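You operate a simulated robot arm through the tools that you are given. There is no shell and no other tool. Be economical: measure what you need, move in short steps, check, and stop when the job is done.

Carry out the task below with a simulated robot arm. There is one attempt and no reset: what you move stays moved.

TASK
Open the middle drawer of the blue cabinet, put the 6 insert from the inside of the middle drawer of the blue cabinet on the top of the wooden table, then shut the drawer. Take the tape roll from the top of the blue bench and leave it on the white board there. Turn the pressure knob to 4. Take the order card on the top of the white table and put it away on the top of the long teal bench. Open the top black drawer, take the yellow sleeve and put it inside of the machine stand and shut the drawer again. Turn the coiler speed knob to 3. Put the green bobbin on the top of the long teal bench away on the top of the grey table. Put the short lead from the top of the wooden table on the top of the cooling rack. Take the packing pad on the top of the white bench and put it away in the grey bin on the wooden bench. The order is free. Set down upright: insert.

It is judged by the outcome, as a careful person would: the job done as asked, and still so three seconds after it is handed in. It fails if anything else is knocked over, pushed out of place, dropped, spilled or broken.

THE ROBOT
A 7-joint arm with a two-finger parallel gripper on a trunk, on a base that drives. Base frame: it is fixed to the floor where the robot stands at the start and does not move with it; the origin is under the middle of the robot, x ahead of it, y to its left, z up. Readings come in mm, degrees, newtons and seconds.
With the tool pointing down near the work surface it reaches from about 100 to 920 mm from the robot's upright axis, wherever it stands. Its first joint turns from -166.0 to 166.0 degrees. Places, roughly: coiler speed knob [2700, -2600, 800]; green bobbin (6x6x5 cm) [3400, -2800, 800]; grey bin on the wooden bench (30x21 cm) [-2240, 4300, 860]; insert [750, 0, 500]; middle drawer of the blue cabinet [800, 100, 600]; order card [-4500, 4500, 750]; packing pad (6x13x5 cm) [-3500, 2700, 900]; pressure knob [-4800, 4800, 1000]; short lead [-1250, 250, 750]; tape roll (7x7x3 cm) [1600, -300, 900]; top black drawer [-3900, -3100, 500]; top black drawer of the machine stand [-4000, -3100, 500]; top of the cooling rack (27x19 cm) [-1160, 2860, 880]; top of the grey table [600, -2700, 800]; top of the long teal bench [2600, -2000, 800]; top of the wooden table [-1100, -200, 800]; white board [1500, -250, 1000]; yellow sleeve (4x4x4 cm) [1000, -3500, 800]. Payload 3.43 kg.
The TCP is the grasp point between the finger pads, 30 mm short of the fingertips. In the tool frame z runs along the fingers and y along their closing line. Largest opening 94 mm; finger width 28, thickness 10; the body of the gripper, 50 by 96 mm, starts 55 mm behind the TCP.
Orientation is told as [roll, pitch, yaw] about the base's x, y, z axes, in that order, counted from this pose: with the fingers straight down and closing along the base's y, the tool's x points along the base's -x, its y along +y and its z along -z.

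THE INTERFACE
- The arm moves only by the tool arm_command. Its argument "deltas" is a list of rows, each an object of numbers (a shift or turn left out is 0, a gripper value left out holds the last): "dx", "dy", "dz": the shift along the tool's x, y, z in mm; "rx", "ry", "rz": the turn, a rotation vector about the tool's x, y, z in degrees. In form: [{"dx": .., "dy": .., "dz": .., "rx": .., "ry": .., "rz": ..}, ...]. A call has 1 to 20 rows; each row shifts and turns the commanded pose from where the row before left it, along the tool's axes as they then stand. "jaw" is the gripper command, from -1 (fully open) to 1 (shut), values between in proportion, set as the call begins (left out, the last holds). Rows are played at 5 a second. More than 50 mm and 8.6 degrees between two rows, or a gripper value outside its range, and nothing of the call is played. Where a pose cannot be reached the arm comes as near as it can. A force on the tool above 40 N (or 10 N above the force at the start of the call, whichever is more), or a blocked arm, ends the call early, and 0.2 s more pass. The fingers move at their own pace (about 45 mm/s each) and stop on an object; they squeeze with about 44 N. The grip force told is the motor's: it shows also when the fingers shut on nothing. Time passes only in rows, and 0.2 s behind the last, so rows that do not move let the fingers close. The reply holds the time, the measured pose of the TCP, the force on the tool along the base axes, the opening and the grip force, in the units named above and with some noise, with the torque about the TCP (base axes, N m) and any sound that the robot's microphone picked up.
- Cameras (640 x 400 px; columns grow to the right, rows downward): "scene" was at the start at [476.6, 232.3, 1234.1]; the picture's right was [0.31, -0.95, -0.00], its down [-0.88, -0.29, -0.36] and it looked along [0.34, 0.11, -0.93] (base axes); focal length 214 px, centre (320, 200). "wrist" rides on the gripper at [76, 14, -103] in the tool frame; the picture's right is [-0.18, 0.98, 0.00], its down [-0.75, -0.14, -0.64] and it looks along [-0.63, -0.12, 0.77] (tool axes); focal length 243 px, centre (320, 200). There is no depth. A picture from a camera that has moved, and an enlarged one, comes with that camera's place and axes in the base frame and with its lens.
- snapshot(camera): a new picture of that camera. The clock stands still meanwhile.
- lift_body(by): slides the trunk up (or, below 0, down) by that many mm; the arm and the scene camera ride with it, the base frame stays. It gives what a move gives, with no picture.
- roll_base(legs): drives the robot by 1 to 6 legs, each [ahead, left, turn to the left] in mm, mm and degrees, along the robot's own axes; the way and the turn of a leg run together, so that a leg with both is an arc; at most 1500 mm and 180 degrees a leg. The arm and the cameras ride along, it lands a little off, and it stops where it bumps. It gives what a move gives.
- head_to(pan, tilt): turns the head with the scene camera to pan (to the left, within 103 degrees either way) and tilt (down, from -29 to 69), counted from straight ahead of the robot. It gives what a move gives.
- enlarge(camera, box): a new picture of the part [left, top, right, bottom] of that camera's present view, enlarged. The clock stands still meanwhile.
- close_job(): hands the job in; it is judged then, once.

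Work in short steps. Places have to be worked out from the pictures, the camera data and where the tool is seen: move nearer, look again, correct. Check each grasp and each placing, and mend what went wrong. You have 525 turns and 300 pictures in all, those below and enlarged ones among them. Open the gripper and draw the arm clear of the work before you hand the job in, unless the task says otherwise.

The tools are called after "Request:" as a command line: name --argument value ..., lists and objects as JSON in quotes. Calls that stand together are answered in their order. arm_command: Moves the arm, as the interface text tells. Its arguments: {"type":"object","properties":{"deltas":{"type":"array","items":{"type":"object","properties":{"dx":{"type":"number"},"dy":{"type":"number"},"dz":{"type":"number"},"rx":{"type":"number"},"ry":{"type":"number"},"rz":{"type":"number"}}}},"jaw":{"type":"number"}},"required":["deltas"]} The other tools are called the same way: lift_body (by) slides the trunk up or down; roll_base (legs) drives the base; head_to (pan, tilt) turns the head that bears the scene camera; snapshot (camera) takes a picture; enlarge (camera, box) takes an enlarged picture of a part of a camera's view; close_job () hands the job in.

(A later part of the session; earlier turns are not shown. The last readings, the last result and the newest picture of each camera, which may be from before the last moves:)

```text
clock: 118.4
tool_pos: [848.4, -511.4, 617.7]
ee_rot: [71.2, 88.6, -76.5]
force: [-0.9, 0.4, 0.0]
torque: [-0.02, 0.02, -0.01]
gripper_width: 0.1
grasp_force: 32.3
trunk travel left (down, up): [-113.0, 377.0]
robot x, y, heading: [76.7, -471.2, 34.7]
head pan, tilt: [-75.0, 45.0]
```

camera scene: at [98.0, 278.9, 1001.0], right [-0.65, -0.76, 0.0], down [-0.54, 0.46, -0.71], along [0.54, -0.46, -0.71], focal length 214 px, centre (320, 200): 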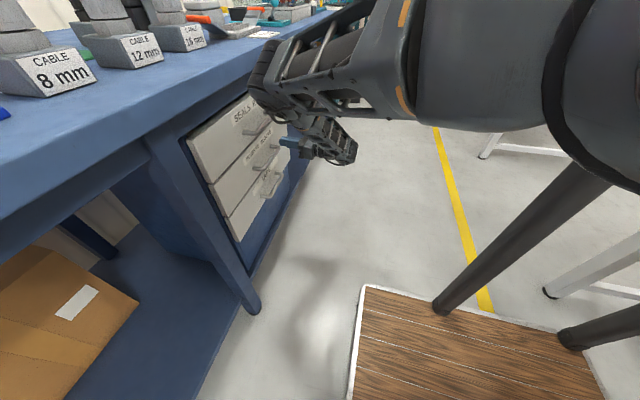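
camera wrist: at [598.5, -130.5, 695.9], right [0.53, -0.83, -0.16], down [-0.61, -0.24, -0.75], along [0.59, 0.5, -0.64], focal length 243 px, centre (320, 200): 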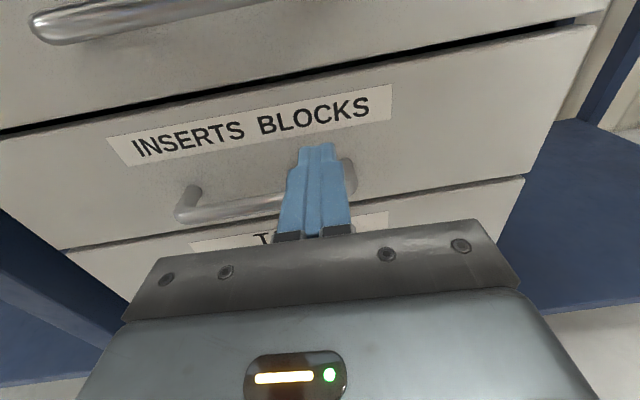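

I'll instead do it with the trunk high and the tool tilted ~50° downward. Raise the trunk, tilt, and bring the arm in front of the drawer.

Request:
lift_body --by 370

Request:
arm_command --deltas '[{"ry": -8}, {"ry": -8}, {"ry": -8}, {"ry": -8}, {"ry": -8}, {"dy": -45}, {"dy": -45}, {"dy": -45}, {"dy": -45}, {"dy": -45}, {"dy": -45}, {"dy": -45}, {"dy": -45}, {"dy": -45}, {"dy": -45}, {}]'

Request:
snapshot --camera "wrist"

Request:
head_to --pan 0 --tilt 50

Request:
snapshot --camera "scene"

```text
clock: 122.0
tool_pos: [848.2, -512.6, 988.8]
ee_rot: [71.2, 88.4, -76.5]
force: [-1.1, 0.1, -0.5]
torque: [0.01, -0.02, 0.02]
gripper_width: 0.0
grasp_force: 32.5
trunk travel left (down, up): [-483.0, 7.0]
robot x, y, heading: [80.0, -467.4, 34.8]
head pan, tilt: [-75.0, 45.0]
```

```text
clock: 125.3
tool_pos: [643.8, -207.0, 979.3]
ee_rot: [1.1, 49.9, -161.9]
force: [0.9, -0.4, -0.2]
torque: [0.02, 0.01, 0.02]
gripper_width: 0.2
grasp_force: 32.8
trunk travel left (down, up): [-483.0, 7.0]
robot x, y, heading: [76.7, -469.0, 34.5]
head pan, tilt: [-75.0, 45.0]
stopped in row 16: the arm was blocked; the commanded pose is now the measured one
```

```text
231 pictures are left
camera wrist: at [620.6, -227.3, 1103.0], right [0.18, -0.97, -0.13], down [-0.97, -0.16, -0.17], along [0.14, 0.16, -0.98], focal length 243 px, centre (320, 200)
```

wrist: 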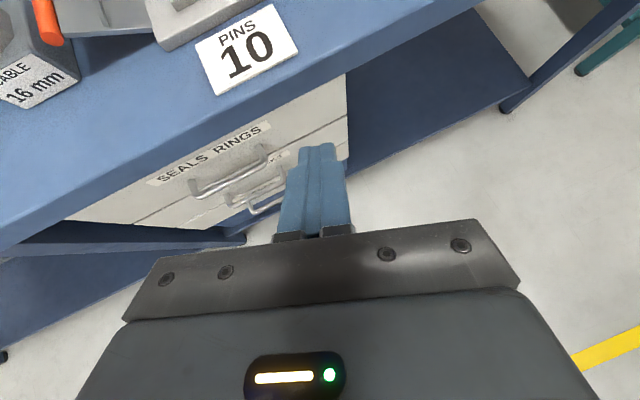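

```text
clock: 126.8
tool_pos: [643.4, -208.3, 978.5]
ee_rot: [1.1, 49.8, -161.6]
force: [-0.4, 0.5, -0.7]
torque: [0.01, -0.01, -0.03]
gripper_width: 0.0
grasp_force: 33.3
trunk travel left (down, up): [-483.0, 7.0]
robot x, y, heading: [78.7, -470.2, 34.6]
head pan, tilt: [0.0, 50.0]
```

```text
230 pictures are left
camera scene: at [375.2, -91.9, 1368.9], right [-0.48, -0.88, 0.0], down [-0.64, 0.35, -0.69], along [0.61, -0.33, -0.73], focal length 214 px, centre (320, 200)
```

scene: 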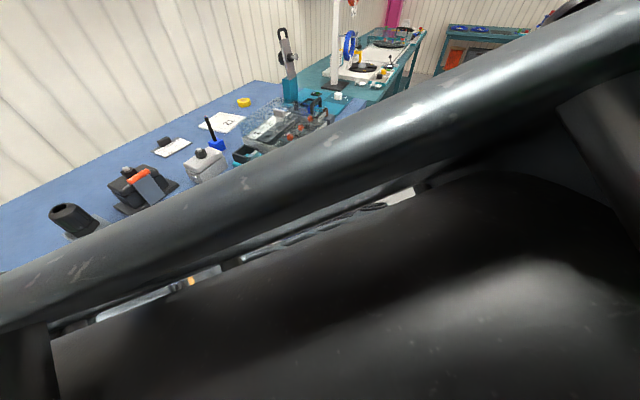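

The arm bumped my own head mast; keep the arm on the right side. Move it right 195 mm, fix its yaw, and shift the base left instead.

Request:
arm_command --deltas '[{"dy": 39}, {"dy": 39}, {"dy": 39}, {"dy": 39}, {"dy": 39}, {}]'

Request:
roll_base --legs '[[0, 320, 0]]'

Request:
head_to --pan -40 --tilt 45

Request:
snapshot --camera "wrist"

Request:
snapshot --camera "scene"

```text
clock: 128.2
tool_pos: [703.8, -391.3, 982.3]
ee_rot: [0.9, 49.9, -161.7]
force: [-0.5, 0.2, 0.1]
torque: [-0.02, -0.02, -0.03]
gripper_width: 0.0
grasp_force: 33.4
trunk travel left (down, up): [-483.0, 7.0]
robot x, y, heading: [76.5, -470.8, 34.6]
head pan, tilt: [0.0, 50.0]
```

```text
clock: 130.3
tool_pos: [525.2, -132.6, 982.6]
ee_rot: [0.9, 49.9, -161.8]
force: [-0.7, -0.2, -0.6]
torque: [0.01, 0.01, -0.05]
gripper_width: 0.0
grasp_force: 33.2
trunk travel left (down, up): [-483.0, 7.0]
robot x, y, heading: [-99.2, -213.1, 34.3]
head pan, tilt: [0.0, 50.0]
```

```text
clock: 131.4
tool_pos: [525.1, -132.6, 982.6]
ee_rot: [0.9, 49.9, -161.7]
force: [1.1, -0.2, 0.2]
torque: [-0.01, -0.02, 0.01]
gripper_width: 0.0
grasp_force: 32.9
trunk travel left (down, up): [-483.0, 7.0]
robot x, y, heading: [-101.4, -213.8, 34.7]
head pan, tilt: [-40.0, 45.0]
```

```text
229 pictures are left
camera wrist: at [502.8, -153.4, 1106.6], right [0.18, -0.97, -0.13], down [-0.97, -0.16, -0.16], along [0.14, 0.16, -0.98], focal length 243 px, centre (320, 200)
```

wrist: 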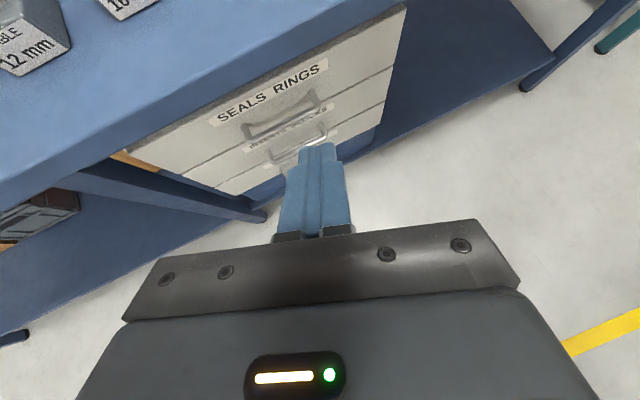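

```text
228 pictures are left
camera scene: at [208.2, 196.0, 1371.0], right [-0.09, -1.0, 0.0], down [-0.7, 0.07, -0.71], along [0.7, -0.07, -0.71], focal length 214 px, centre (320, 200)
```

scene: 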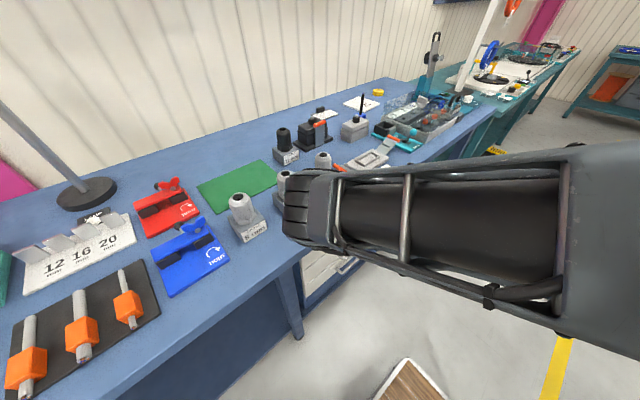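

Correct the yaw, then descend in stages in front of the drawer, watching the elbow.

Request:
arm_command --deltas '[{"rx": 4.3, "rz": -3.6}, {"rx": 4.3, "rz": -3.6}, {"rx": 4.3, "rz": -3.6}, {"dx": -27, "dz": 34}, {"dx": -27, "dz": 34}, {"dx": -27, "dz": 34}, {"dx": -27, "dz": 34}, {}]'

Request:
snapshot --camera "scene"

```text
clock: 133.2
tool_pos: [553.5, -115.9, 812.9]
ee_rot: [0.8, 49.7, -145.0]
force: [0.4, -0.7, -0.2]
torque: [-0.01, -0.02, 0.0]
gripper_width: 0.1
grasp_force: 32.4
trunk travel left (down, up): [-483.0, 7.0]
robot x, y, heading: [-99.0, -212.8, 34.8]
head pan, tilt: [-40.0, 45.0]
```

```text
227 pictures are left
camera scene: at [208.1, 195.9, 1371.0], right [-0.09, -1.0, 0.0], down [-0.7, 0.07, -0.71], along [0.7, -0.07, -0.71], focal length 214 px, centre (320, 200)
```

scene: 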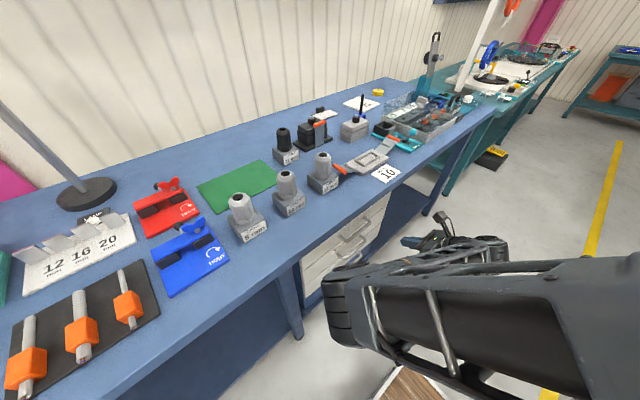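

Good, the elbow swings away from the bench. Continue down to ~z 640.

Request:
arm_command --deltas '[{"dx": -27, "dz": 34}, {"dx": -27, "dz": 34}, {"dx": -27, "dz": 34}, {"dx": -27, "dz": 34}, {}]'

Request:
snapshot --camera "wrist"

Request:
snapshot --camera "scene"

```text
clock: 134.4
tool_pos: [585.5, -97.8, 644.5]
ee_rot: [1.0, 49.7, -145.0]
force: [-0.4, 0.7, 0.6]
torque: [-0.01, 0.01, -0.01]
gripper_width: 0.0
grasp_force: 33.0
trunk travel left (down, up): [-483.0, 7.0]
robot x, y, heading: [-99.6, -212.9, 35.0]
head pan, tilt: [-40.0, 45.0]
```

```text
226 pictures are left
camera wrist: at [569.4, -123.8, 768.0], right [0.46, -0.88, -0.13], down [-0.89, -0.44, -0.16], along [0.09, 0.19, -0.98], focal length 243 px, centre (320, 200)
```

wrist: 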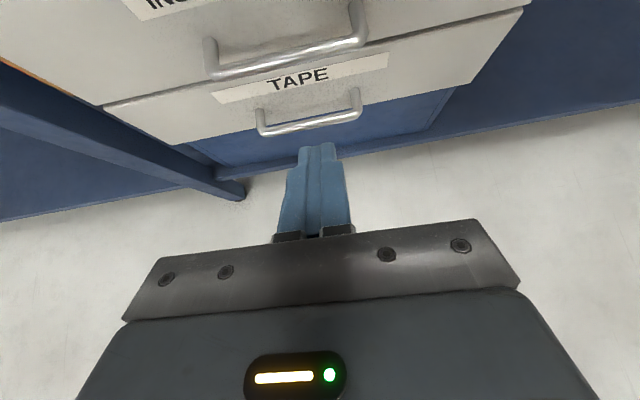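

```text
225 pictures are left
camera scene: at [208.2, 195.9, 1371.0], right [-0.09, -1.0, 0.0], down [-0.7, 0.07, -0.71], along [0.7, -0.07, -0.71], focal length 214 px, centre (320, 200)
```

scene: 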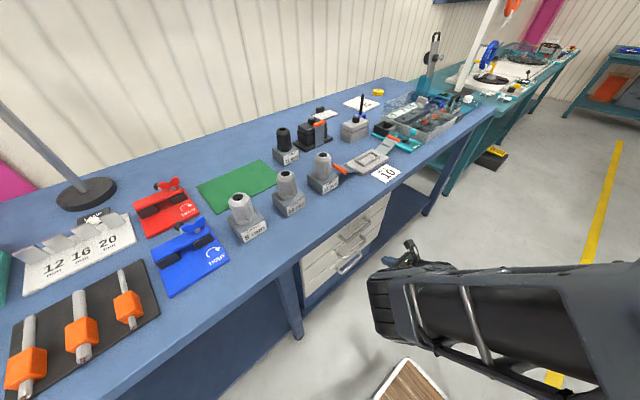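

I shift 100 mm right, beyond the handles, so the gripper body won't meet the top handle, then push forward.

Request:
arm_command --deltas '[{"dy": 40}, {"dy": 40}, {"dy": 25}, {"dx": -15, "dz": 13}, {"dx": 25.7, "dz": 30.6}, {"dx": 25.7, "dz": 30.6}, {"dx": 19, "dz": 23}, {}]'

Request:
snapshot --camera "wrist"

```text
clock: 136.2
tool_pos: [730.5, -121.6, 642.6]
ee_rot: [0.8, 49.7, -145.0]
force: [-0.7, 0.0, -0.1]
torque: [-0.01, 0.0, 0.01]
gripper_width: 0.0
grasp_force: 33.0
out of reach, approached as far as the arm can: row 6, 7
trunk travel left (down, up): [-483.0, 7.0]
robot x, y, heading: [-96.1, -213.9, 34.7]
head pan, tilt: [-40.0, 45.0]
```

```text
224 pictures are left
camera wrist: at [714.5, -148.2, 765.7], right [0.46, -0.88, -0.13], down [-0.89, -0.44, -0.16], along [0.08, 0.19, -0.98], focal length 243 px, centre (320, 200)
```

wrist: 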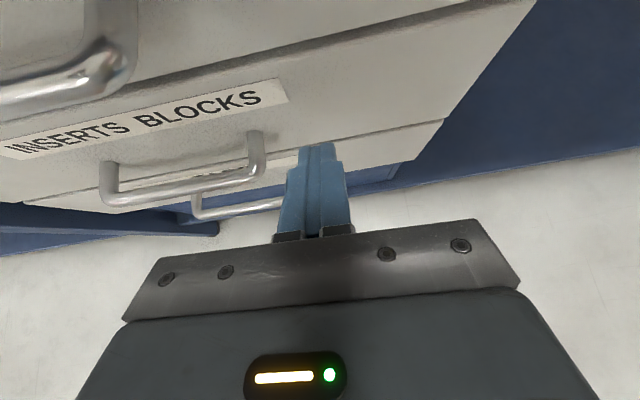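

Positioned near panel. Drive the base forward gently to finish the push.

Request:
roll_base --legs '[[30, 0, 0]]'

Request:
roll_base --legs '[[25, 0, 0]]'

Request:
snapshot --camera "wrist"

```text
clock: 137.0
tool_pos: [753.7, -104.8, 642.2]
ee_rot: [0.9, 49.8, -145.0]
force: [0.7, 0.6, 0.2]
torque: [0.01, 0.0, 0.0]
gripper_width: 0.1
grasp_force: 33.3
trunk travel left (down, up): [-483.0, 7.0]
robot x, y, heading: [-76.6, -197.0, 34.6]
head pan, tilt: [-40.0, 45.0]
```

```text
clock: 137.8
tool_pos: [764.2, -99.7, 640.7]
ee_rot: [0.9, 49.5, -145.1]
force: [-0.2, 0.4, 0.2]
torque: [-0.01, 0.02, -0.01]
gripper_width: 0.2
grasp_force: 32.4
trunk travel left (down, up): [-483.0, 7.0]
robot x, y, heading: [-62.9, -188.1, 34.5]
head pan, tilt: [-40.0, 45.0]
stopped in leg 1: the force on the tool passed its limit at 192 N (the readings are from after the stop); the commanded pose is now the measured one
```

```text
223 pictures are left
camera wrist: at [748.1, -126.5, 764.5], right [0.46, -0.88, -0.13], down [-0.89, -0.43, -0.16], along [0.08, 0.19, -0.98], focal length 243 px, centre (320, 200)
```

wrist: 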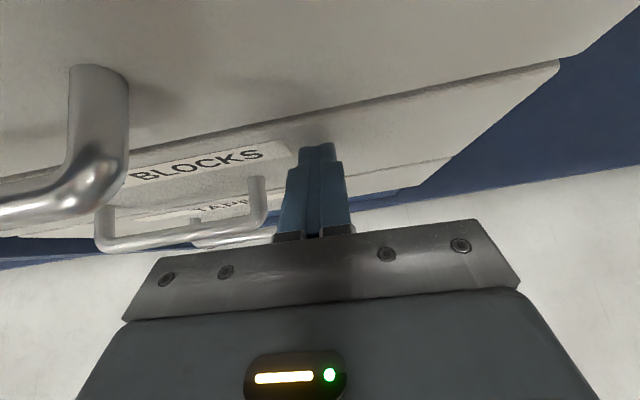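

192 N stop with tips at the expected closed plane (~592). Back off and verify.

Request:
roll_base --legs '[[-110, 0, 0]]'

Request:
snapshot --camera "wrist"

Request:
enlarge --camera "scene" --box '[280, 170, 420, 310]'

```text
clock: 139.1
tool_pos: [684.5, -147.7, 639.9]
ee_rot: [0.9, 49.6, -144.7]
force: [0.8, -0.1, -0.2]
torque: [0.02, -0.02, 0.0]
gripper_width: 0.0
grasp_force: 32.8
trunk travel left (down, up): [-483.0, 7.0]
robot x, y, heading: [-141.6, -242.2, 35.1]
head pan, tilt: [-40.0, 45.0]
stopped in leg 1: the robot was blocked; the commanded pose is now the measured one
```

```text
222 pictures are left
camera wrist: at [668.4, -174.2, 764.0], right [0.46, -0.88, -0.13], down [-0.88, -0.44, -0.16], along [0.08, 0.19, -0.98], focal length 243 px, centre (320, 200)
```

wrist: 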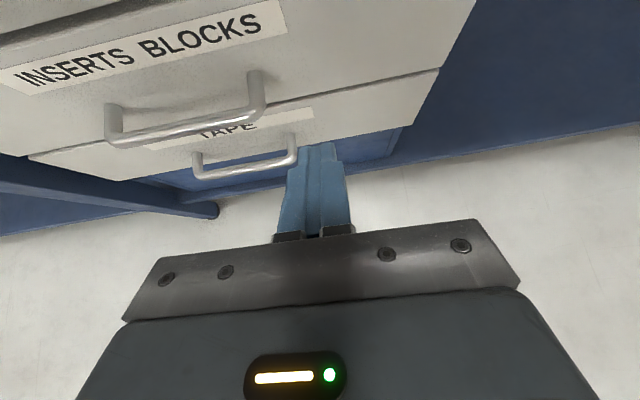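

```text
2.86 times, centred on (350, 240) of scene
camera zoom: at [162.2, 169.4, 1371.0], right [-0.09, -1.0, 0.0], down [-0.7, 0.06, -0.71], along [0.7, -0.06, -0.71], focal length 613 px, centre (234, 86)
```

zoom: 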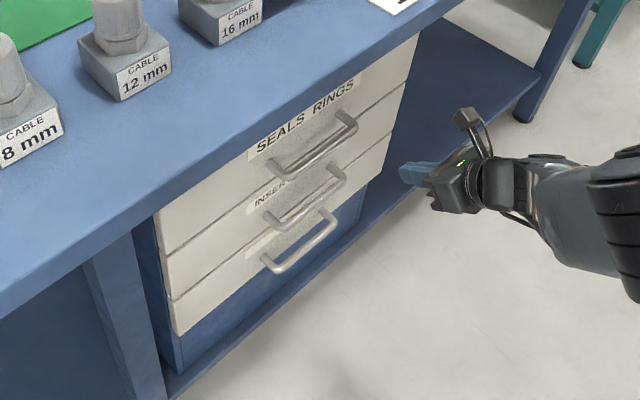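

All three drawers are flush now. Raise the tool back up and straighten it to point down.

Request:
arm_command --deltas '[{"dx": 34.5, "dz": -29}, {"dx": 34.5, "dz": -29}, {"dx": 34.5, "dz": -29}, {"dx": 34.5, "dz": -29}, {"dx": 34.5, "dz": -29}, {"dx": 34.5, "dz": -29}, {"dx": 34.5, "dz": -29}, {"dx": 34.5, "dz": -29}, {"dx": 34.5, "dz": -29}, {"ry": -8}, {"ry": -8}, {"ry": -8}, {"ry": -8}, {"ry": -8}, {"ry": -8}, {"ry": -1.6}]'

Request:
head_to --pan -70 --tilt 30

Request:
snapshot --camera "scene"

```text
clock: 142.5
tool_pos: [683.1, -142.4, 1045.8]
ee_rot: [0.5, -0.2, -145.4]
force: [-0.3, -0.5, 0.0]
torque: [0.01, -0.02, 0.01]
gripper_width: 0.0
grasp_force: 33.0
trunk travel left (down, up): [-483.0, 7.0]
robot x, y, heading: [-139.2, -241.8, 35.0]
head pan, tilt: [-40.0, 45.0]
```

```text
clock: 143.4
tool_pos: [682.8, -144.0, 1045.6]
ee_rot: [0.6, -0.1, -145.5]
force: [0.4, 0.1, -0.3]
torque: [-0.02, 0.02, -0.01]
gripper_width: 0.0
grasp_force: 33.1
trunk travel left (down, up): [-483.0, 7.0]
robot x, y, heading: [-141.6, -240.8, 35.0]
head pan, tilt: [-70.0, 30.0]
```

```text
220 pictures are left
camera scene: at [155.4, 124.8, 1393.6], right [-0.57, -0.82, 0.0], down [-0.41, 0.29, -0.87], along [0.71, -0.49, -0.5], focal length 214 px, centre (320, 200)
```

scene: 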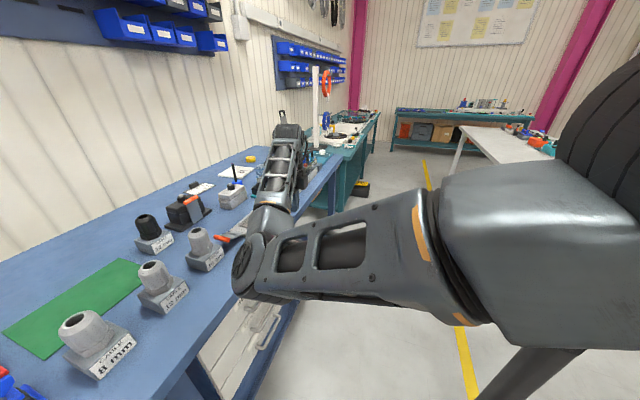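

Swing the arm clockwise to my right side, keeping it rigid.

Request:
arm_command --deltas '[{"dx": -21, "dy": 39.6, "rz": 3.4}, {"dx": -21, "dy": 39.6, "rz": 3.4}, {"dx": -21, "dy": 39.6, "rz": 3.4}, {"dx": -21, "dy": 39.6, "rz": 3.4}, {"dx": -21, "dy": 39.6, "rz": 3.4}, {"dx": -21, "dy": 39.6, "rz": 3.4}, {"dx": -21, "dy": 39.6, "rz": 3.4}, {"dx": -21, "dy": 39.6, "rz": 3.4}, {"dx": -21, "dy": 39.6, "rz": 3.4}, {"dx": -21, "dy": 39.6, "rz": 3.4}, {"dx": -21, "dy": 39.6, "rz": 3.4}, {"dx": -21, "dy": 39.6, "rz": 3.4}, {"dx": -21, "dy": 39.6, "rz": 3.4}, {"dx": -21, "dy": 39.6, "rz": 3.4}, {"dx": -21, "dy": 39.6, "rz": 3.4}, {"dx": -21, "dy": 39.6, "rz": 3.4}]'

Request:
snapshot --camera "scene"

```text
clock: 146.8
tool_pos: [432.5, -752.8, 1063.7]
ee_rot: [0.4, 0.5, 160.2]
force: [0.2, 0.6, 0.5]
torque: [-0.01, -0.01, 0.01]
gripper_width: 0.0
grasp_force: 32.2
out of reach, approached as far as the arm can: row 13, 14, 15, 16
trunk travel left (down, up): [-483.0, 7.0]
robot x, y, heading: [-138.6, -242.9, 35.3]
head pan, tilt: [-70.0, 30.0]
```

```text
219 pictures are left
camera scene: at [155.0, 124.8, 1393.7], right [-0.57, -0.82, 0.0], down [-0.41, 0.29, -0.87], along [0.71, -0.5, -0.5], focal length 214 px, centre (320, 200)
```

scene: 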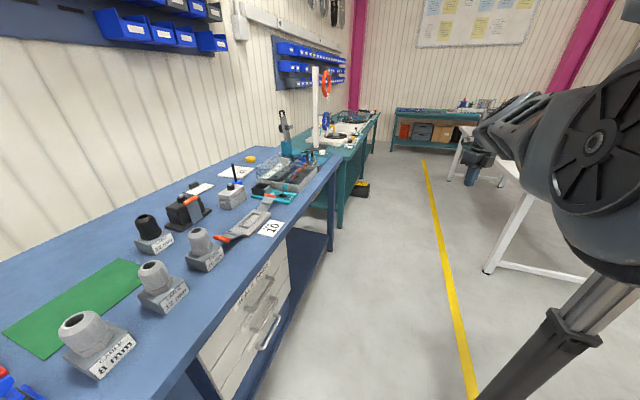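

Arm is safely on my right. Now drive along the bench and turn left 90° so that my right side (and arm) faces the bench near the tape roll.

Request:
roll_base --legs '[[100, 0, 0], [50, -960, 0], [0, 0, 45], [0, 0, 45.4]]'

Request:
head_to --pan -95 --tilt 35

Request:
snapshot --camera "scene"

Request:
snapshot --camera "wrist"

```text
clock: 156.7
tool_pos: [1037.4, -349.9, 1063.5]
ee_rot: [0.5, 0.4, -109.1]
force: [-1.0, 0.1, 1.1]
torque: [0.01, 0.02, 0.0]
gripper_width: 0.1
grasp_force: 33.1
trunk travel left (down, up): [-483.0, 7.0]
robot x, y, heading: [534.7, -936.7, 125.8]
head pan, tilt: [-70.0, 30.0]
```

```text
clock: 157.6
tool_pos: [1037.6, -349.4, 1064.4]
ee_rot: [0.4, 0.5, -109.0]
force: [0.2, -0.1, -1.0]
torque: [0.01, -0.04, 0.03]
gripper_width: 0.0
grasp_force: 33.3
trunk travel left (down, up): [-483.0, 7.0]
robot x, y, heading: [533.6, -932.3, 125.8]
head pan, tilt: [-95.0, 35.0]
```

```text
218 pictures are left
camera scene: at [189.1, -669.4, 1385.9], right [0.51, -0.86, 0.0], down [-0.49, -0.29, -0.82], along [0.7, 0.42, -0.57], focal length 214 px, centre (320, 200)
```

scene: 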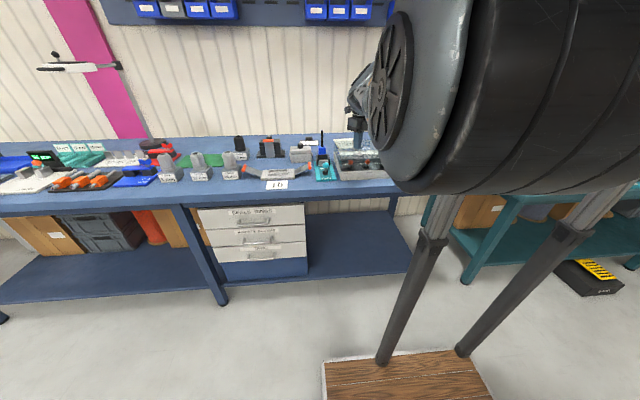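

```text
217 pictures are left
camera wrist: at [1076.3, -282.7, 1166.7], right [0.87, -0.5, 0.01], down [-0.39, -0.67, 0.64], along [-0.31, -0.55, -0.77], focal length 243 px, centre (320, 200)
```

wrist: 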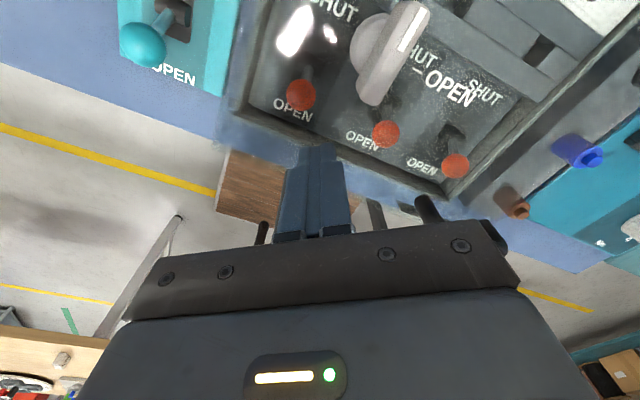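

Positioned. Slide toward the bench (to my right) 250 mm.

Request:
roll_base --legs '[[0, -250, 0]]'

Request:
head_to --pan -100 --tilt 65

Request:
snapshot --camera "scene"

Request:
snapshot --camera "wrist"

```text
clock: 158.6
tool_pos: [1063.0, -327.7, 1060.9]
ee_rot: [-1.1, -0.7, -108.9]
force: [-7.3, -2.5, 5.4]
torque: [-0.05, 0.05, -0.02]
gripper_width: 0.2
grasp_force: 33.0
trunk travel left (down, up): [-483.0, 7.0]
robot x, y, heading: [564.8, -906.5, 125.9]
head pan, tilt: [-95.0, 35.0]
stopped in leg 1: the force on the tool passed its limit at 119 N (the readings are from after the stop); the commanded pose is now the measured one
```

```text
clock: 159.5
tool_pos: [1061.8, -327.9, 1059.9]
ee_rot: [-1.0, -0.8, -108.8]
force: [-8.3, 1.6, 1.7]
torque: [0.05, 0.12, 0.03]
gripper_width: 0.0
grasp_force: 33.4
trunk travel left (down, up): [-483.0, 7.0]
robot x, y, heading: [566.6, -906.6, 125.9]
head pan, tilt: [-100.0, 65.0]
```

```text
216 pictures are left
camera scene: at [201.4, -663.9, 1345.9], right [0.43, -0.9, 0.0], down [-0.82, -0.39, -0.42], along [0.38, 0.18, -0.91], focal length 214 px, centre (320, 200)
```

scene: 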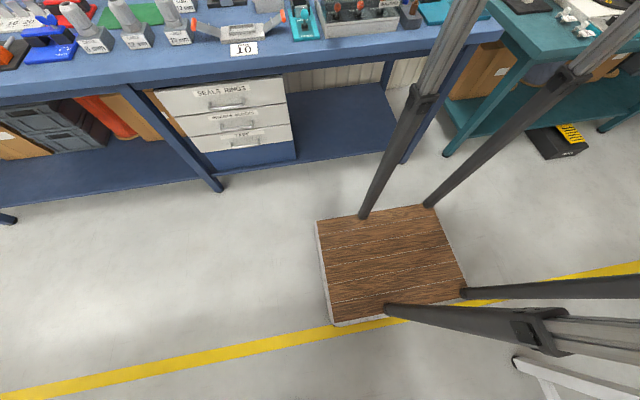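

```text
215 pictures are left
camera wrist: at [1104.9, -258.6, 1161.0], right [0.87, -0.49, -0.02], down [-0.36, -0.66, 0.66], along [-0.33, -0.56, -0.76], focal length 243 px, centre (320, 200)
```

wrist: 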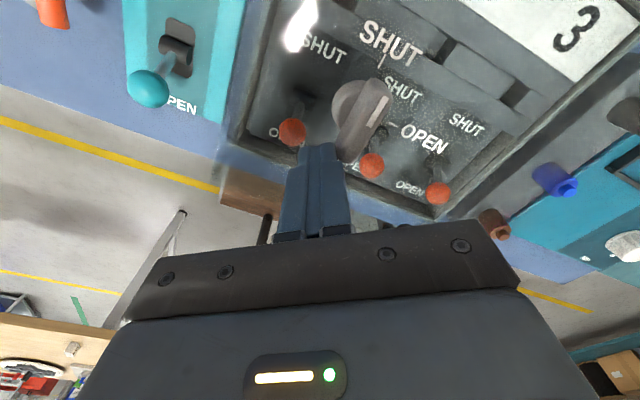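

The fingertips ran into the transparent cover of the box. Back off at once and inspect.

Request:
roll_base --legs '[[0, 70, 0]]'

Request:
arm_command --deltas '[{"dz": -40}, {"dz": -40}, {"dz": -40}, {}]'

Request:
snapshot --camera "wrist"

Request:
head_to --pan -100 --tilt 35

Request:
enlarge --camera "scene" --box '[220, 80, 420, 240]'

```text
clock: 160.5
tool_pos: [1005.6, -367.4, 1059.8]
ee_rot: [-1.1, -0.8, -108.7]
force: [0.5, -0.5, -0.1]
torque: [-0.02, 0.05, 0.01]
gripper_width: 0.1
grasp_force: 33.1
trunk travel left (down, up): [-483.0, 7.0]
robot x, y, heading: [509.2, -948.0, 125.9]
head pan, tilt: [-100.0, 65.0]
```

```text
clock: 161.5
tool_pos: [1009.6, -368.3, 1182.4]
ee_rot: [-1.1, -0.9, -108.8]
force: [0.5, -0.2, -0.8]
torque: [-0.01, -0.02, 0.0]
gripper_width: 0.2
grasp_force: 32.4
trunk travel left (down, up): [-483.0, 7.0]
robot x, y, heading: [507.4, -947.4, 126.0]
head pan, tilt: [-100.0, 65.0]
```

```text
214 pictures are left
camera wrist: at [1051.8, -299.4, 1282.6], right [0.87, -0.49, -0.02], down [-0.36, -0.66, 0.66], along [-0.33, -0.57, -0.75], focal length 243 px, centre (320, 200)
```

wrist: 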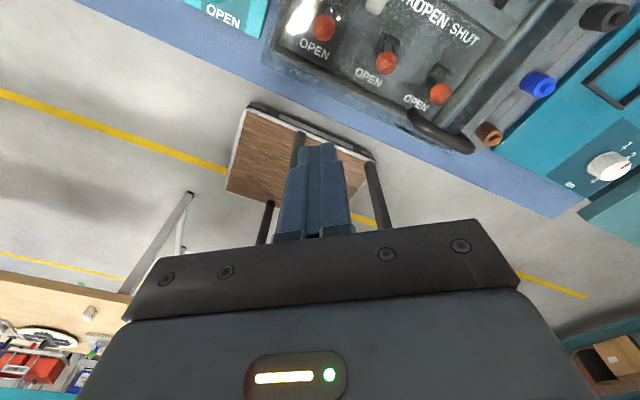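

```text
clock: 162.5
tool_pos: [1009.9, -369.0, 1182.1]
ee_rot: [-1.1, -0.8, -108.8]
force: [0.0, 0.2, -0.1]
torque: [0.02, 0.02, 0.01]
gripper_width: 0.1
grasp_force: 32.7
trunk travel left (down, up): [-483.0, 7.0]
robot x, y, heading: [510.6, -947.9, 125.9]
head pan, tilt: [-100.0, 35.0]
```

```text
2.50 times, centred on (320, 160) of scene
camera zoom: at [169.2, -693.6, 1385.8], right [0.44, -0.9, 0.0], down [-0.52, -0.25, -0.82], along [0.74, 0.36, -0.57], focal length 536 px, centre (320, 300)
```

zoom: 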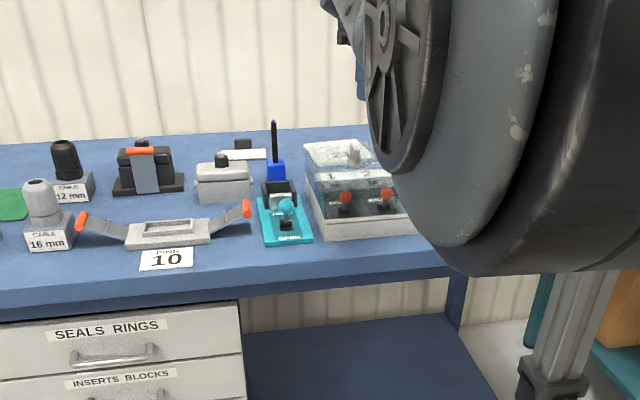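

The box looks in place. With the tips now at z≈1150, well above the cover, slide right again in steps.

Request:
roll_base --legs '[[0, -180, 0]]'

Request:
snapshot --camera "wrist"

```text
clock: 164.0
tool_pos: [1156.4, -261.8, 1181.1]
ee_rot: [-1.2, -0.8, -108.7]
force: [-0.5, 0.5, 0.0]
torque: [0.02, 0.01, -0.01]
gripper_width: 0.0
grasp_force: 33.0
trunk travel left (down, up): [-483.0, 7.0]
robot x, y, heading: [657.4, -840.6, 125.8]
head pan, tilt: [-100.0, 35.0]
```

```text
212 pictures are left
camera wrist: at [1198.2, -192.7, 1282.5], right [0.87, -0.49, -0.02], down [-0.36, -0.66, 0.66], along [-0.33, -0.57, -0.76], focal length 243 px, centre (320, 200)
```

wrist: 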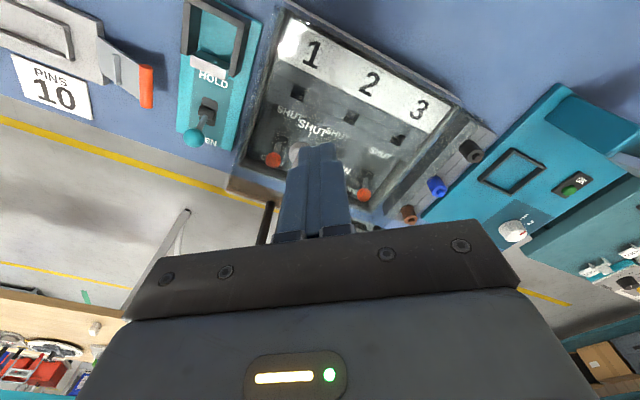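

Clear. Continue 150 mm more.

Request:
roll_base --legs '[[0, -150, 0]]'

Request:
snapshot --camera "wrist"

Request:
snapshot --camera "scene"

```text
clock: 165.3
tool_pos: [1280.7, -172.9, 1181.9]
ee_rot: [-1.2, -0.8, -108.9]
force: [-1.2, 0.6, -0.6]
torque: [0.01, 0.03, 0.0]
gripper_width: 0.0
grasp_force: 32.9
trunk travel left (down, up): [-483.0, 7.0]
robot x, y, heading: [780.3, -752.0, 126.0]
head pan, tilt: [-100.0, 35.0]
```

```text
211 pictures are left
camera wrist: at [1322.8, -103.9, 1282.5], right [0.87, -0.49, -0.02], down [-0.36, -0.66, 0.66], along [-0.33, -0.56, -0.76], focal length 243 px, centre (320, 200)
```

wrist: 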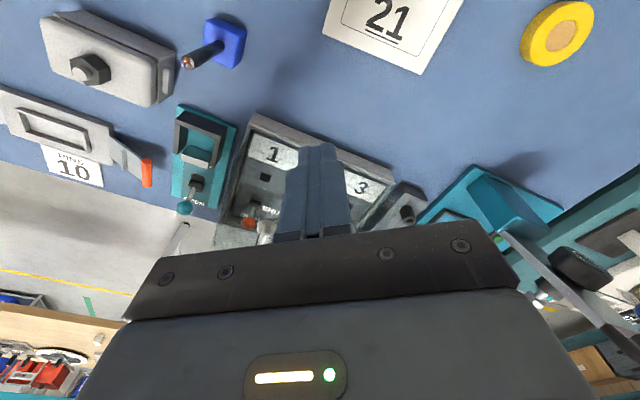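

```text
210 pictures are left
camera scene: at [439.8, -497.6, 1385.8], right [0.44, -0.9, 0.0], down [-0.52, -0.25, -0.82], along [0.74, 0.36, -0.57], focal length 214 px, centre (320, 200)
```

scene: 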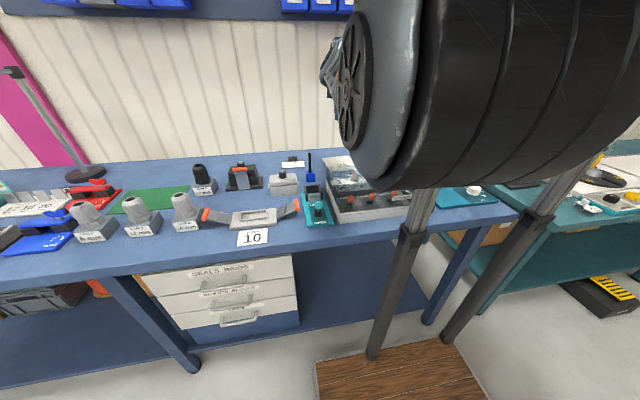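

I see the tape roll (yellow) and the white "21" board. Slide 40 mm closer and move the tool toward the tape at height.

Request:
roll_base --legs '[[0, -40, 0]]'

Request:
arm_command --deltas '[{"dx": -6, "dy": 38, "rx": 1.0, "ry": 0.8}, {"dx": -6, "dy": 38}, {"dx": -6, "dy": 38}, {"dx": -6, "dy": 38}, {}]' --jaw -1

Request:
snapshot --camera "wrist"

```text
clock: 166.2
tool_pos: [1314.4, -150.3, 1182.0]
ee_rot: [-1.1, -0.9, -108.8]
force: [0.0, 0.1, -0.3]
torque: [0.0, 0.01, -0.03]
gripper_width: 0.1
grasp_force: 32.5
trunk travel left (down, up): [-483.0, 7.0]
robot x, y, heading: [808.6, -724.6, 125.7]
head pan, tilt: [-100.0, 35.0]
```

```text
clock: 167.4
tool_pos: [1352.3, -240.1, 1182.5]
ee_rot: [-2.1, 0.0, -108.9]
force: [-0.6, 0.1, 0.0]
torque: [0.02, -0.02, 0.0]
gripper_width: 94.1
grasp_force: 0.1
out of reach, approached as far as the arm can: row 1, 2, 3, 4
trunk travel left (down, up): [-483.0, 7.0]
robot x, y, heading: [810.6, -726.4, 126.0]
head pan, tilt: [-100.0, 35.0]
```

```text
209 pictures are left
camera wrist: at [1395.6, -173.4, 1283.1], right [0.87, -0.49, -0.04], down [-0.35, -0.68, 0.65], along [-0.34, -0.55, -0.76], focal length 243 px, centre (320, 200)
```

wrist: 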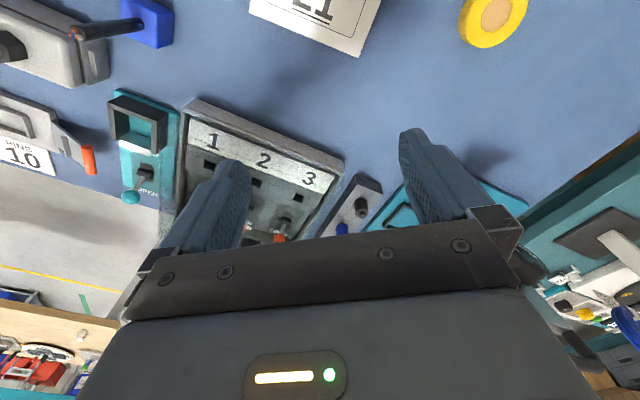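

At this height the reach is short. Lower to z≈1030 (tool is past the cover) and level, then extend further.

Request:
arm_command --deltas '[{"rx": 0.7, "ry": 2.0}, {"dz": 40}, {"dz": 40}, {"dz": 40}, {"dz": 30}, {"dx": -6, "dy": 38}, {"dx": -6, "dy": 38}, {}]'

Request:
snapshot --camera "wrist"

```text
clock: 169.2
tool_pos: [1354.8, -277.8, 1038.5]
ee_rot: [-2.9, 2.0, -109.0]
force: [-0.2, -0.4, -0.2]
torque: [-0.01, 0.01, 0.0]
gripper_width: 94.2
grasp_force: 0.0
out of reach, approached as far as the arm can: row 4, 6, 7
trunk travel left (down, up): [-483.0, 7.0]
robot x, y, heading: [812.4, -729.6, 125.8]
head pan, tilt: [-100.0, 35.0]
```

```text
208 pictures are left
camera wrist: at [1398.6, -214.6, 1142.3], right [0.87, -0.49, -0.05], down [-0.35, -0.7, 0.62], along [-0.34, -0.52, -0.78], focal length 243 px, centre (320, 200)
```

wrist: 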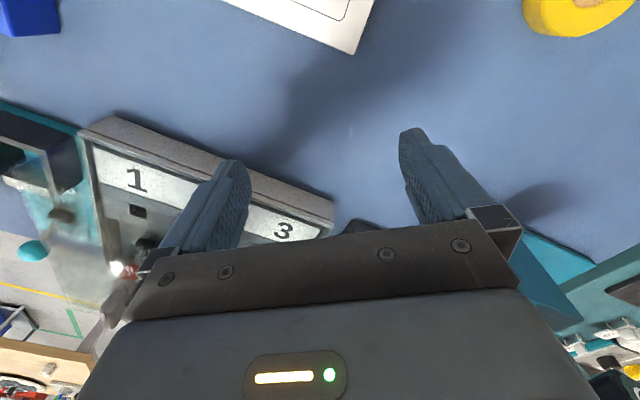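

Still short. Try lower: z≈930, then extend toward the tape.

Request:
arm_command --deltas '[{"dz": 35}, {"dz": 35}, {"dz": 30}, {"dx": -4, "dy": 38}, {"dx": -4, "dy": 38}, {"dx": -4, "dy": 38}, {}]'

Request:
head_to --pan -75 --tilt 30

Request:
snapshot --camera "scene"

Request:
snapshot --camera "wrist"

```text
clock: 170.8
tool_pos: [1353.7, -346.4, 966.9]
ee_rot: [-2.8, 2.0, -108.8]
force: [-0.1, -0.3, -0.6]
torque: [-0.02, 0.0, 0.0]
gripper_width: 94.2
grasp_force: 0.0
out of reach, approached as far as the arm can: row 1, 2, 3, 4, 5, 6
trunk travel left (down, up): [-483.0, 7.0]
robot x, y, heading: [809.5, -728.0, 125.9]
head pan, tilt: [-100.0, 35.0]
```

```text
clock: 171.7
tool_pos: [1352.6, -344.9, 966.2]
ee_rot: [-2.8, 2.0, -108.8]
force: [-0.5, -0.2, 0.7]
torque: [0.04, 0.04, 0.01]
gripper_width: 93.9
grasp_force: 0.1
trunk travel left (down, up): [-483.0, 7.0]
robot x, y, heading: [813.9, -730.0, 125.8]
head pan, tilt: [-75.0, 30.0]
```

```text
207 pictures are left
camera scene: at [449.9, -442.6, 1393.6], right [0.78, -0.63, 0.0], down [-0.32, -0.39, -0.87], along [0.55, 0.67, -0.5], focal length 214 px, centre (320, 200)
```

scene: 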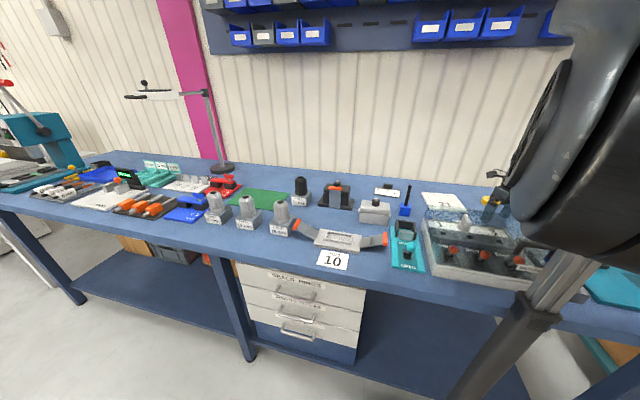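

```text
206 pictures are left
camera wrist: at [1395.7, -281.9, 1070.0], right [0.87, -0.49, -0.05], down [-0.35, -0.7, 0.62], along [-0.34, -0.52, -0.78], focal length 243 px, centre (320, 200)
```

wrist: 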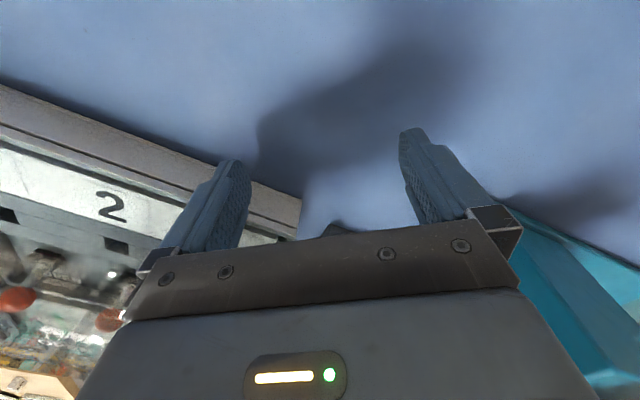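

The wrist roll seems near its joint limit (I rotated +176° earlier). Lift and unwind it by −168°.

Request:
arm_command --deltas '[{"dz": -40}, {"dz": -40}, {"dz": -40}, {}]'

Request:
arm_command --deltas '[{"rz": -8.4}, {"rz": -8.4}, {"rz": -8.4}, {"rz": -8.4}, {"rz": -8.4}, {"rz": -8.4}, {"rz": -8.4}, {"rz": -8.4}, {"rz": -8.4}, {"rz": -8.4}, {"rz": -8.4}, {"rz": -8.4}, {"rz": -8.4}, {"rz": -8.4}, {"rz": -8.4}, {"rz": -8.4}, {"rz": -8.4}, {"rz": -8.4}, {"rz": -8.4}, {"rz": -8.4}]'

Request:
snapshot --camera "wrist"

```text
clock: 172.7
tool_pos: [1375.2, -347.0, 1082.8]
ee_rot: [-2.9, 1.9, -108.9]
force: [-0.1, 0.5, -0.1]
torque: [-0.02, -0.01, 0.0]
gripper_width: 94.0
grasp_force: 0.0
out of reach, approached as far as the arm can: row 1, 2
trunk travel left (down, up): [-483.0, 7.0]
robot x, y, heading: [813.6, -724.0, 126.0]
head pan, tilt: [-75.0, 30.0]
```

```text
clock: 176.9
tool_pos: [1373.6, -347.4, 1083.3]
ee_rot: [3.2, -1.3, 59.2]
force: [-0.4, -1.0, -0.5]
torque: [-0.01, 0.01, 0.02]
gripper_width: 94.0
grasp_force: 0.1
out of reach, approached as far as the arm can: row 4
trunk travel left (down, up): [-483.0, 7.0]
robot x, y, heading: [807.8, -727.9, 126.2]
head pan, tilt: [-75.0, 30.0]
```

```text
205 pictures are left
camera wrist: at [1327.5, -409.7, 1183.7], right [-0.75, 0.66, 0.06], down [0.53, 0.54, 0.65], along [0.4, 0.52, -0.76], focal length 243 px, centre (320, 200)
```

wrist: 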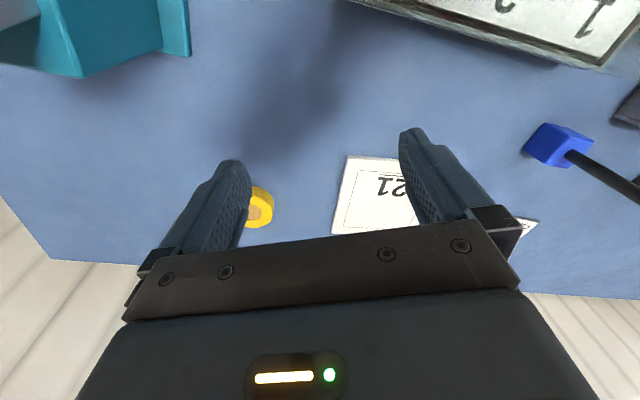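

Unwound: tape at ≈(1569,−270). Level the tool and move over it.

Request:
arm_command --deltas '[{"rx": 0.5, "ry": 3.4}, {"dx": -27, "dy": -22}, {"dx": -27, "dy": -22}, {"dx": -27, "dy": -22}, {"dx": -27, "dy": -22}, {"dz": 30}, {}]'

Request:
snapshot --camera "wrist"

```text
clock: 178.5
tool_pos: [1364.5, -337.2, 1056.6]
ee_rot: [2.6, 2.1, 59.3]
force: [0.2, -0.5, 1.0]
torque: [0.0, -0.01, 0.0]
gripper_width: 94.1
grasp_force: 0.1
out of reach, approached as far as the arm can: row 1, 2, 3, 4, 5
trunk travel left (down, up): [-483.0, 7.0]
robot x, y, heading: [814.0, -730.1, 126.1]
head pan, tilt: [-75.0, 30.0]
```

```text
204 pictures are left
camera wrist: at [1320.8, -393.6, 1161.6], right [-0.75, 0.66, 0.04], down [0.54, 0.58, 0.61], along [0.38, 0.48, -0.79], focal length 243 px, centre (320, 200)
```

wrist: 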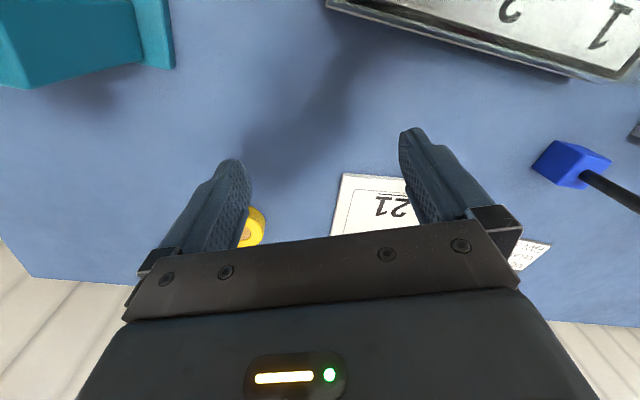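

Try tilting the tool outward ~24° (wrist toward me) and extend again.

Request:
arm_command --deltas '[{"ry": -8}, {"ry": -8}, {"ry": -8}, {"dx": -36, "dz": 16}, {"dx": -36, "dz": 16}, {}]'

Request:
head_to --pan -103 --tilt 5

Request:
snapshot --camera "scene"

```text
clock: 179.9
tool_pos: [1405.8, -271.0, 1054.8]
ee_rot: [2.9, -21.9, 58.1]
force: [0.4, 0.9, -0.4]
torque: [-0.01, 0.0, -0.02]
gripper_width: 94.0
grasp_force: 0.0
out of reach, approached as far as the arm can: row 1, 2, 3, 4, 5
trunk travel left (down, up): [-483.0, 7.0]
robot x, y, heading: [813.6, -724.1, 125.9]
head pan, tilt: [-75.0, 30.0]
```

```text
clock: 180.8
tool_pos: [1405.1, -270.9, 1054.6]
ee_rot: [3.0, -21.9, 58.0]
force: [-0.3, 0.1, 0.3]
torque: [0.0, 0.0, 0.03]
gripper_width: 94.1
grasp_force: 0.2
trunk travel left (down, up): [-483.0, 7.0]
robot x, y, heading: [812.6, -726.4, 125.8]
head pan, tilt: [-103.0, 5.0]
```

```text
203 pictures are left
camera scene: at [477.4, -476.9, 1434.0], right [0.39, -0.92, 0.0], down [-0.08, -0.03, -1.0], along [0.92, 0.39, -0.09], focal length 214 px, centre (320, 200)
```

scene: 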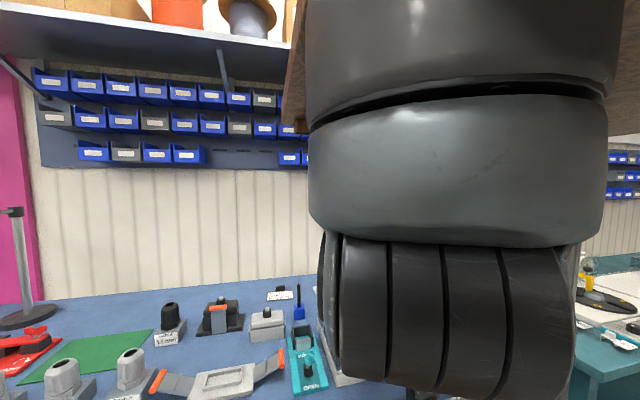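

Not enough yet. Test a larger tilt (~46°) with extension to see if the reach grows.

Request:
arm_command --deltas '[{"ry": -8}, {"ry": -8}, {"ry": -8}, {"dx": -28, "dz": 28}, {"dx": -28, "dz": 28}, {"dx": -28, "dz": 28}, {}]'

Request:
snapshot --camera "wrist"

```text
clock: 182.4
tool_pos: [1432.4, -187.7, 1061.0]
ee_rot: [3.9, -45.9, 56.5]
force: [0.3, 0.3, -0.6]
torque: [0.0, -0.01, -0.01]
gripper_width: 94.0
grasp_force: 0.0
out of reach, approached as far as the arm can: row 1, 2, 3, 4, 5, 6
trunk travel left (down, up): [-483.0, 7.0]
robot x, y, heading: [811.7, -726.1, 125.9]
head pan, tilt: [-103.0, 5.0]
```

```text
202 pictures are left
camera wrist: at [1357.1, -289.8, 1078.3], right [-0.77, 0.61, 0.18], down [0.19, -0.04, 0.98], along [0.61, 0.79, -0.09], focal length 243 px, centre (320, 200)
```

wrist: 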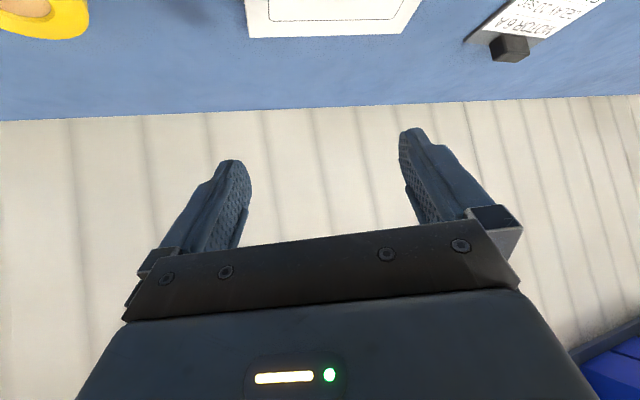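

The wrist is in a configuration with short reach here, since the first joint is near its limit on my right side. I'll retract along the same path and unwind back, then use my left side instead.

Request:
arm_command --deltas '[{"dx": 28, "dz": -28}, {"dx": 28, "dz": -28}, {"dx": 28, "dz": -28}, {"ry": 8}, {"ry": 8}, {"ry": 8}, {"dx": 36, "dz": -16}, {"dx": 36, "dz": -16}, {"ry": 8}, {"ry": 8}, {"ry": 6}, {"dz": -40}, {"dz": -40}, {}]' --jaw 1

Request:
arm_command --deltas '[{"rz": 8.4}, {"rz": 8.4}, {"rz": 8.4}, {"rz": 8.4}, {"rz": 8.4}, {"rz": 8.4}, {"rz": 8.4}, {"rz": 8.4}, {"rz": 8.4}, {"rz": 8.4}, {"rz": 8.4}, {"rz": 8.4}, {"rz": 8.4}, {"rz": 8.4}, {"rz": 8.4}, {"rz": 8.4}, {"rz": 8.4}, {"rz": 8.4}, {"rz": 8.4}, {"rz": 8.4}]'

```text
clock: 185.4
tool_pos: [1371.4, -357.1, 1130.0]
ee_rot: [2.6, 0.0, 59.2]
force: [-1.1, -0.1, -0.6]
torque: [-0.02, -0.01, -0.01]
gripper_width: 0.0
grasp_force: 32.8
out of reach, approached as far as the arm can: row 1, 2, 3, 4, 5, 6
trunk travel left (down, up): [-483.0, 7.0]
robot x, y, heading: [814.1, -729.3, 125.7]
head pan, tilt: [-103.0, 5.0]
```

```text
clock: 189.7
tool_pos: [1370.9, -357.9, 1130.2]
ee_rot: [-2.6, 0.6, -109.0]
force: [-0.8, 0.4, -0.6]
torque: [0.0, 0.02, -0.01]
gripper_width: 0.0
grasp_force: 32.7
trunk travel left (down, up): [-483.0, 7.0]
robot x, y, heading: [813.3, -729.6, 125.8]
head pan, tilt: [-103.0, 5.0]
```

Raise and back the base away from the bench into the aisle.

Request:
arm_command --deltas '[{"dz": -30}, {"dz": -30}, {}]'

Request:
roll_base --legs '[[0, 430, 0]]'

Request:
snapshot --camera "wrist"

```text
clock: 190.4
tool_pos: [1374.4, -360.8, 1187.3]
ee_rot: [-2.6, 0.5, -108.8]
force: [-0.7, 0.6, -0.4]
torque: [-0.02, 0.0, -0.03]
gripper_width: 0.1
grasp_force: 32.7
trunk travel left (down, up): [-483.0, 7.0]
robot x, y, heading: [814.3, -730.2, 125.8]
head pan, tilt: [-103.0, 5.0]
```

```text
clock: 193.1
tool_pos: [1022.8, -607.7, 1187.6]
ee_rot: [-2.6, 0.5, -108.2]
force: [0.4, -0.1, -0.7]
torque: [0.0, -0.01, -0.02]
gripper_width: 0.0
grasp_force: 33.6
trunk travel left (down, up): [-483.0, 7.0]
robot x, y, heading: [466.9, -983.5, 126.2]
head pan, tilt: [-103.0, 5.0]
```

```text
201 pictures are left
camera wrist: at [1065.8, -541.9, 1289.6], right [0.88, -0.48, -0.05], down [-0.34, -0.69, 0.64], along [-0.34, -0.55, -0.77], focal length 243 px, centre (320, 200)
```

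wrist: 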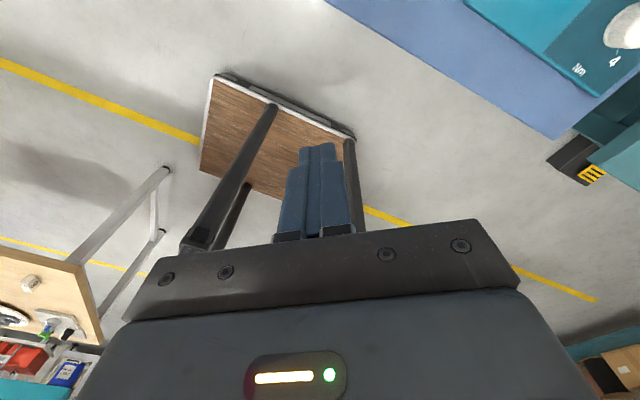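

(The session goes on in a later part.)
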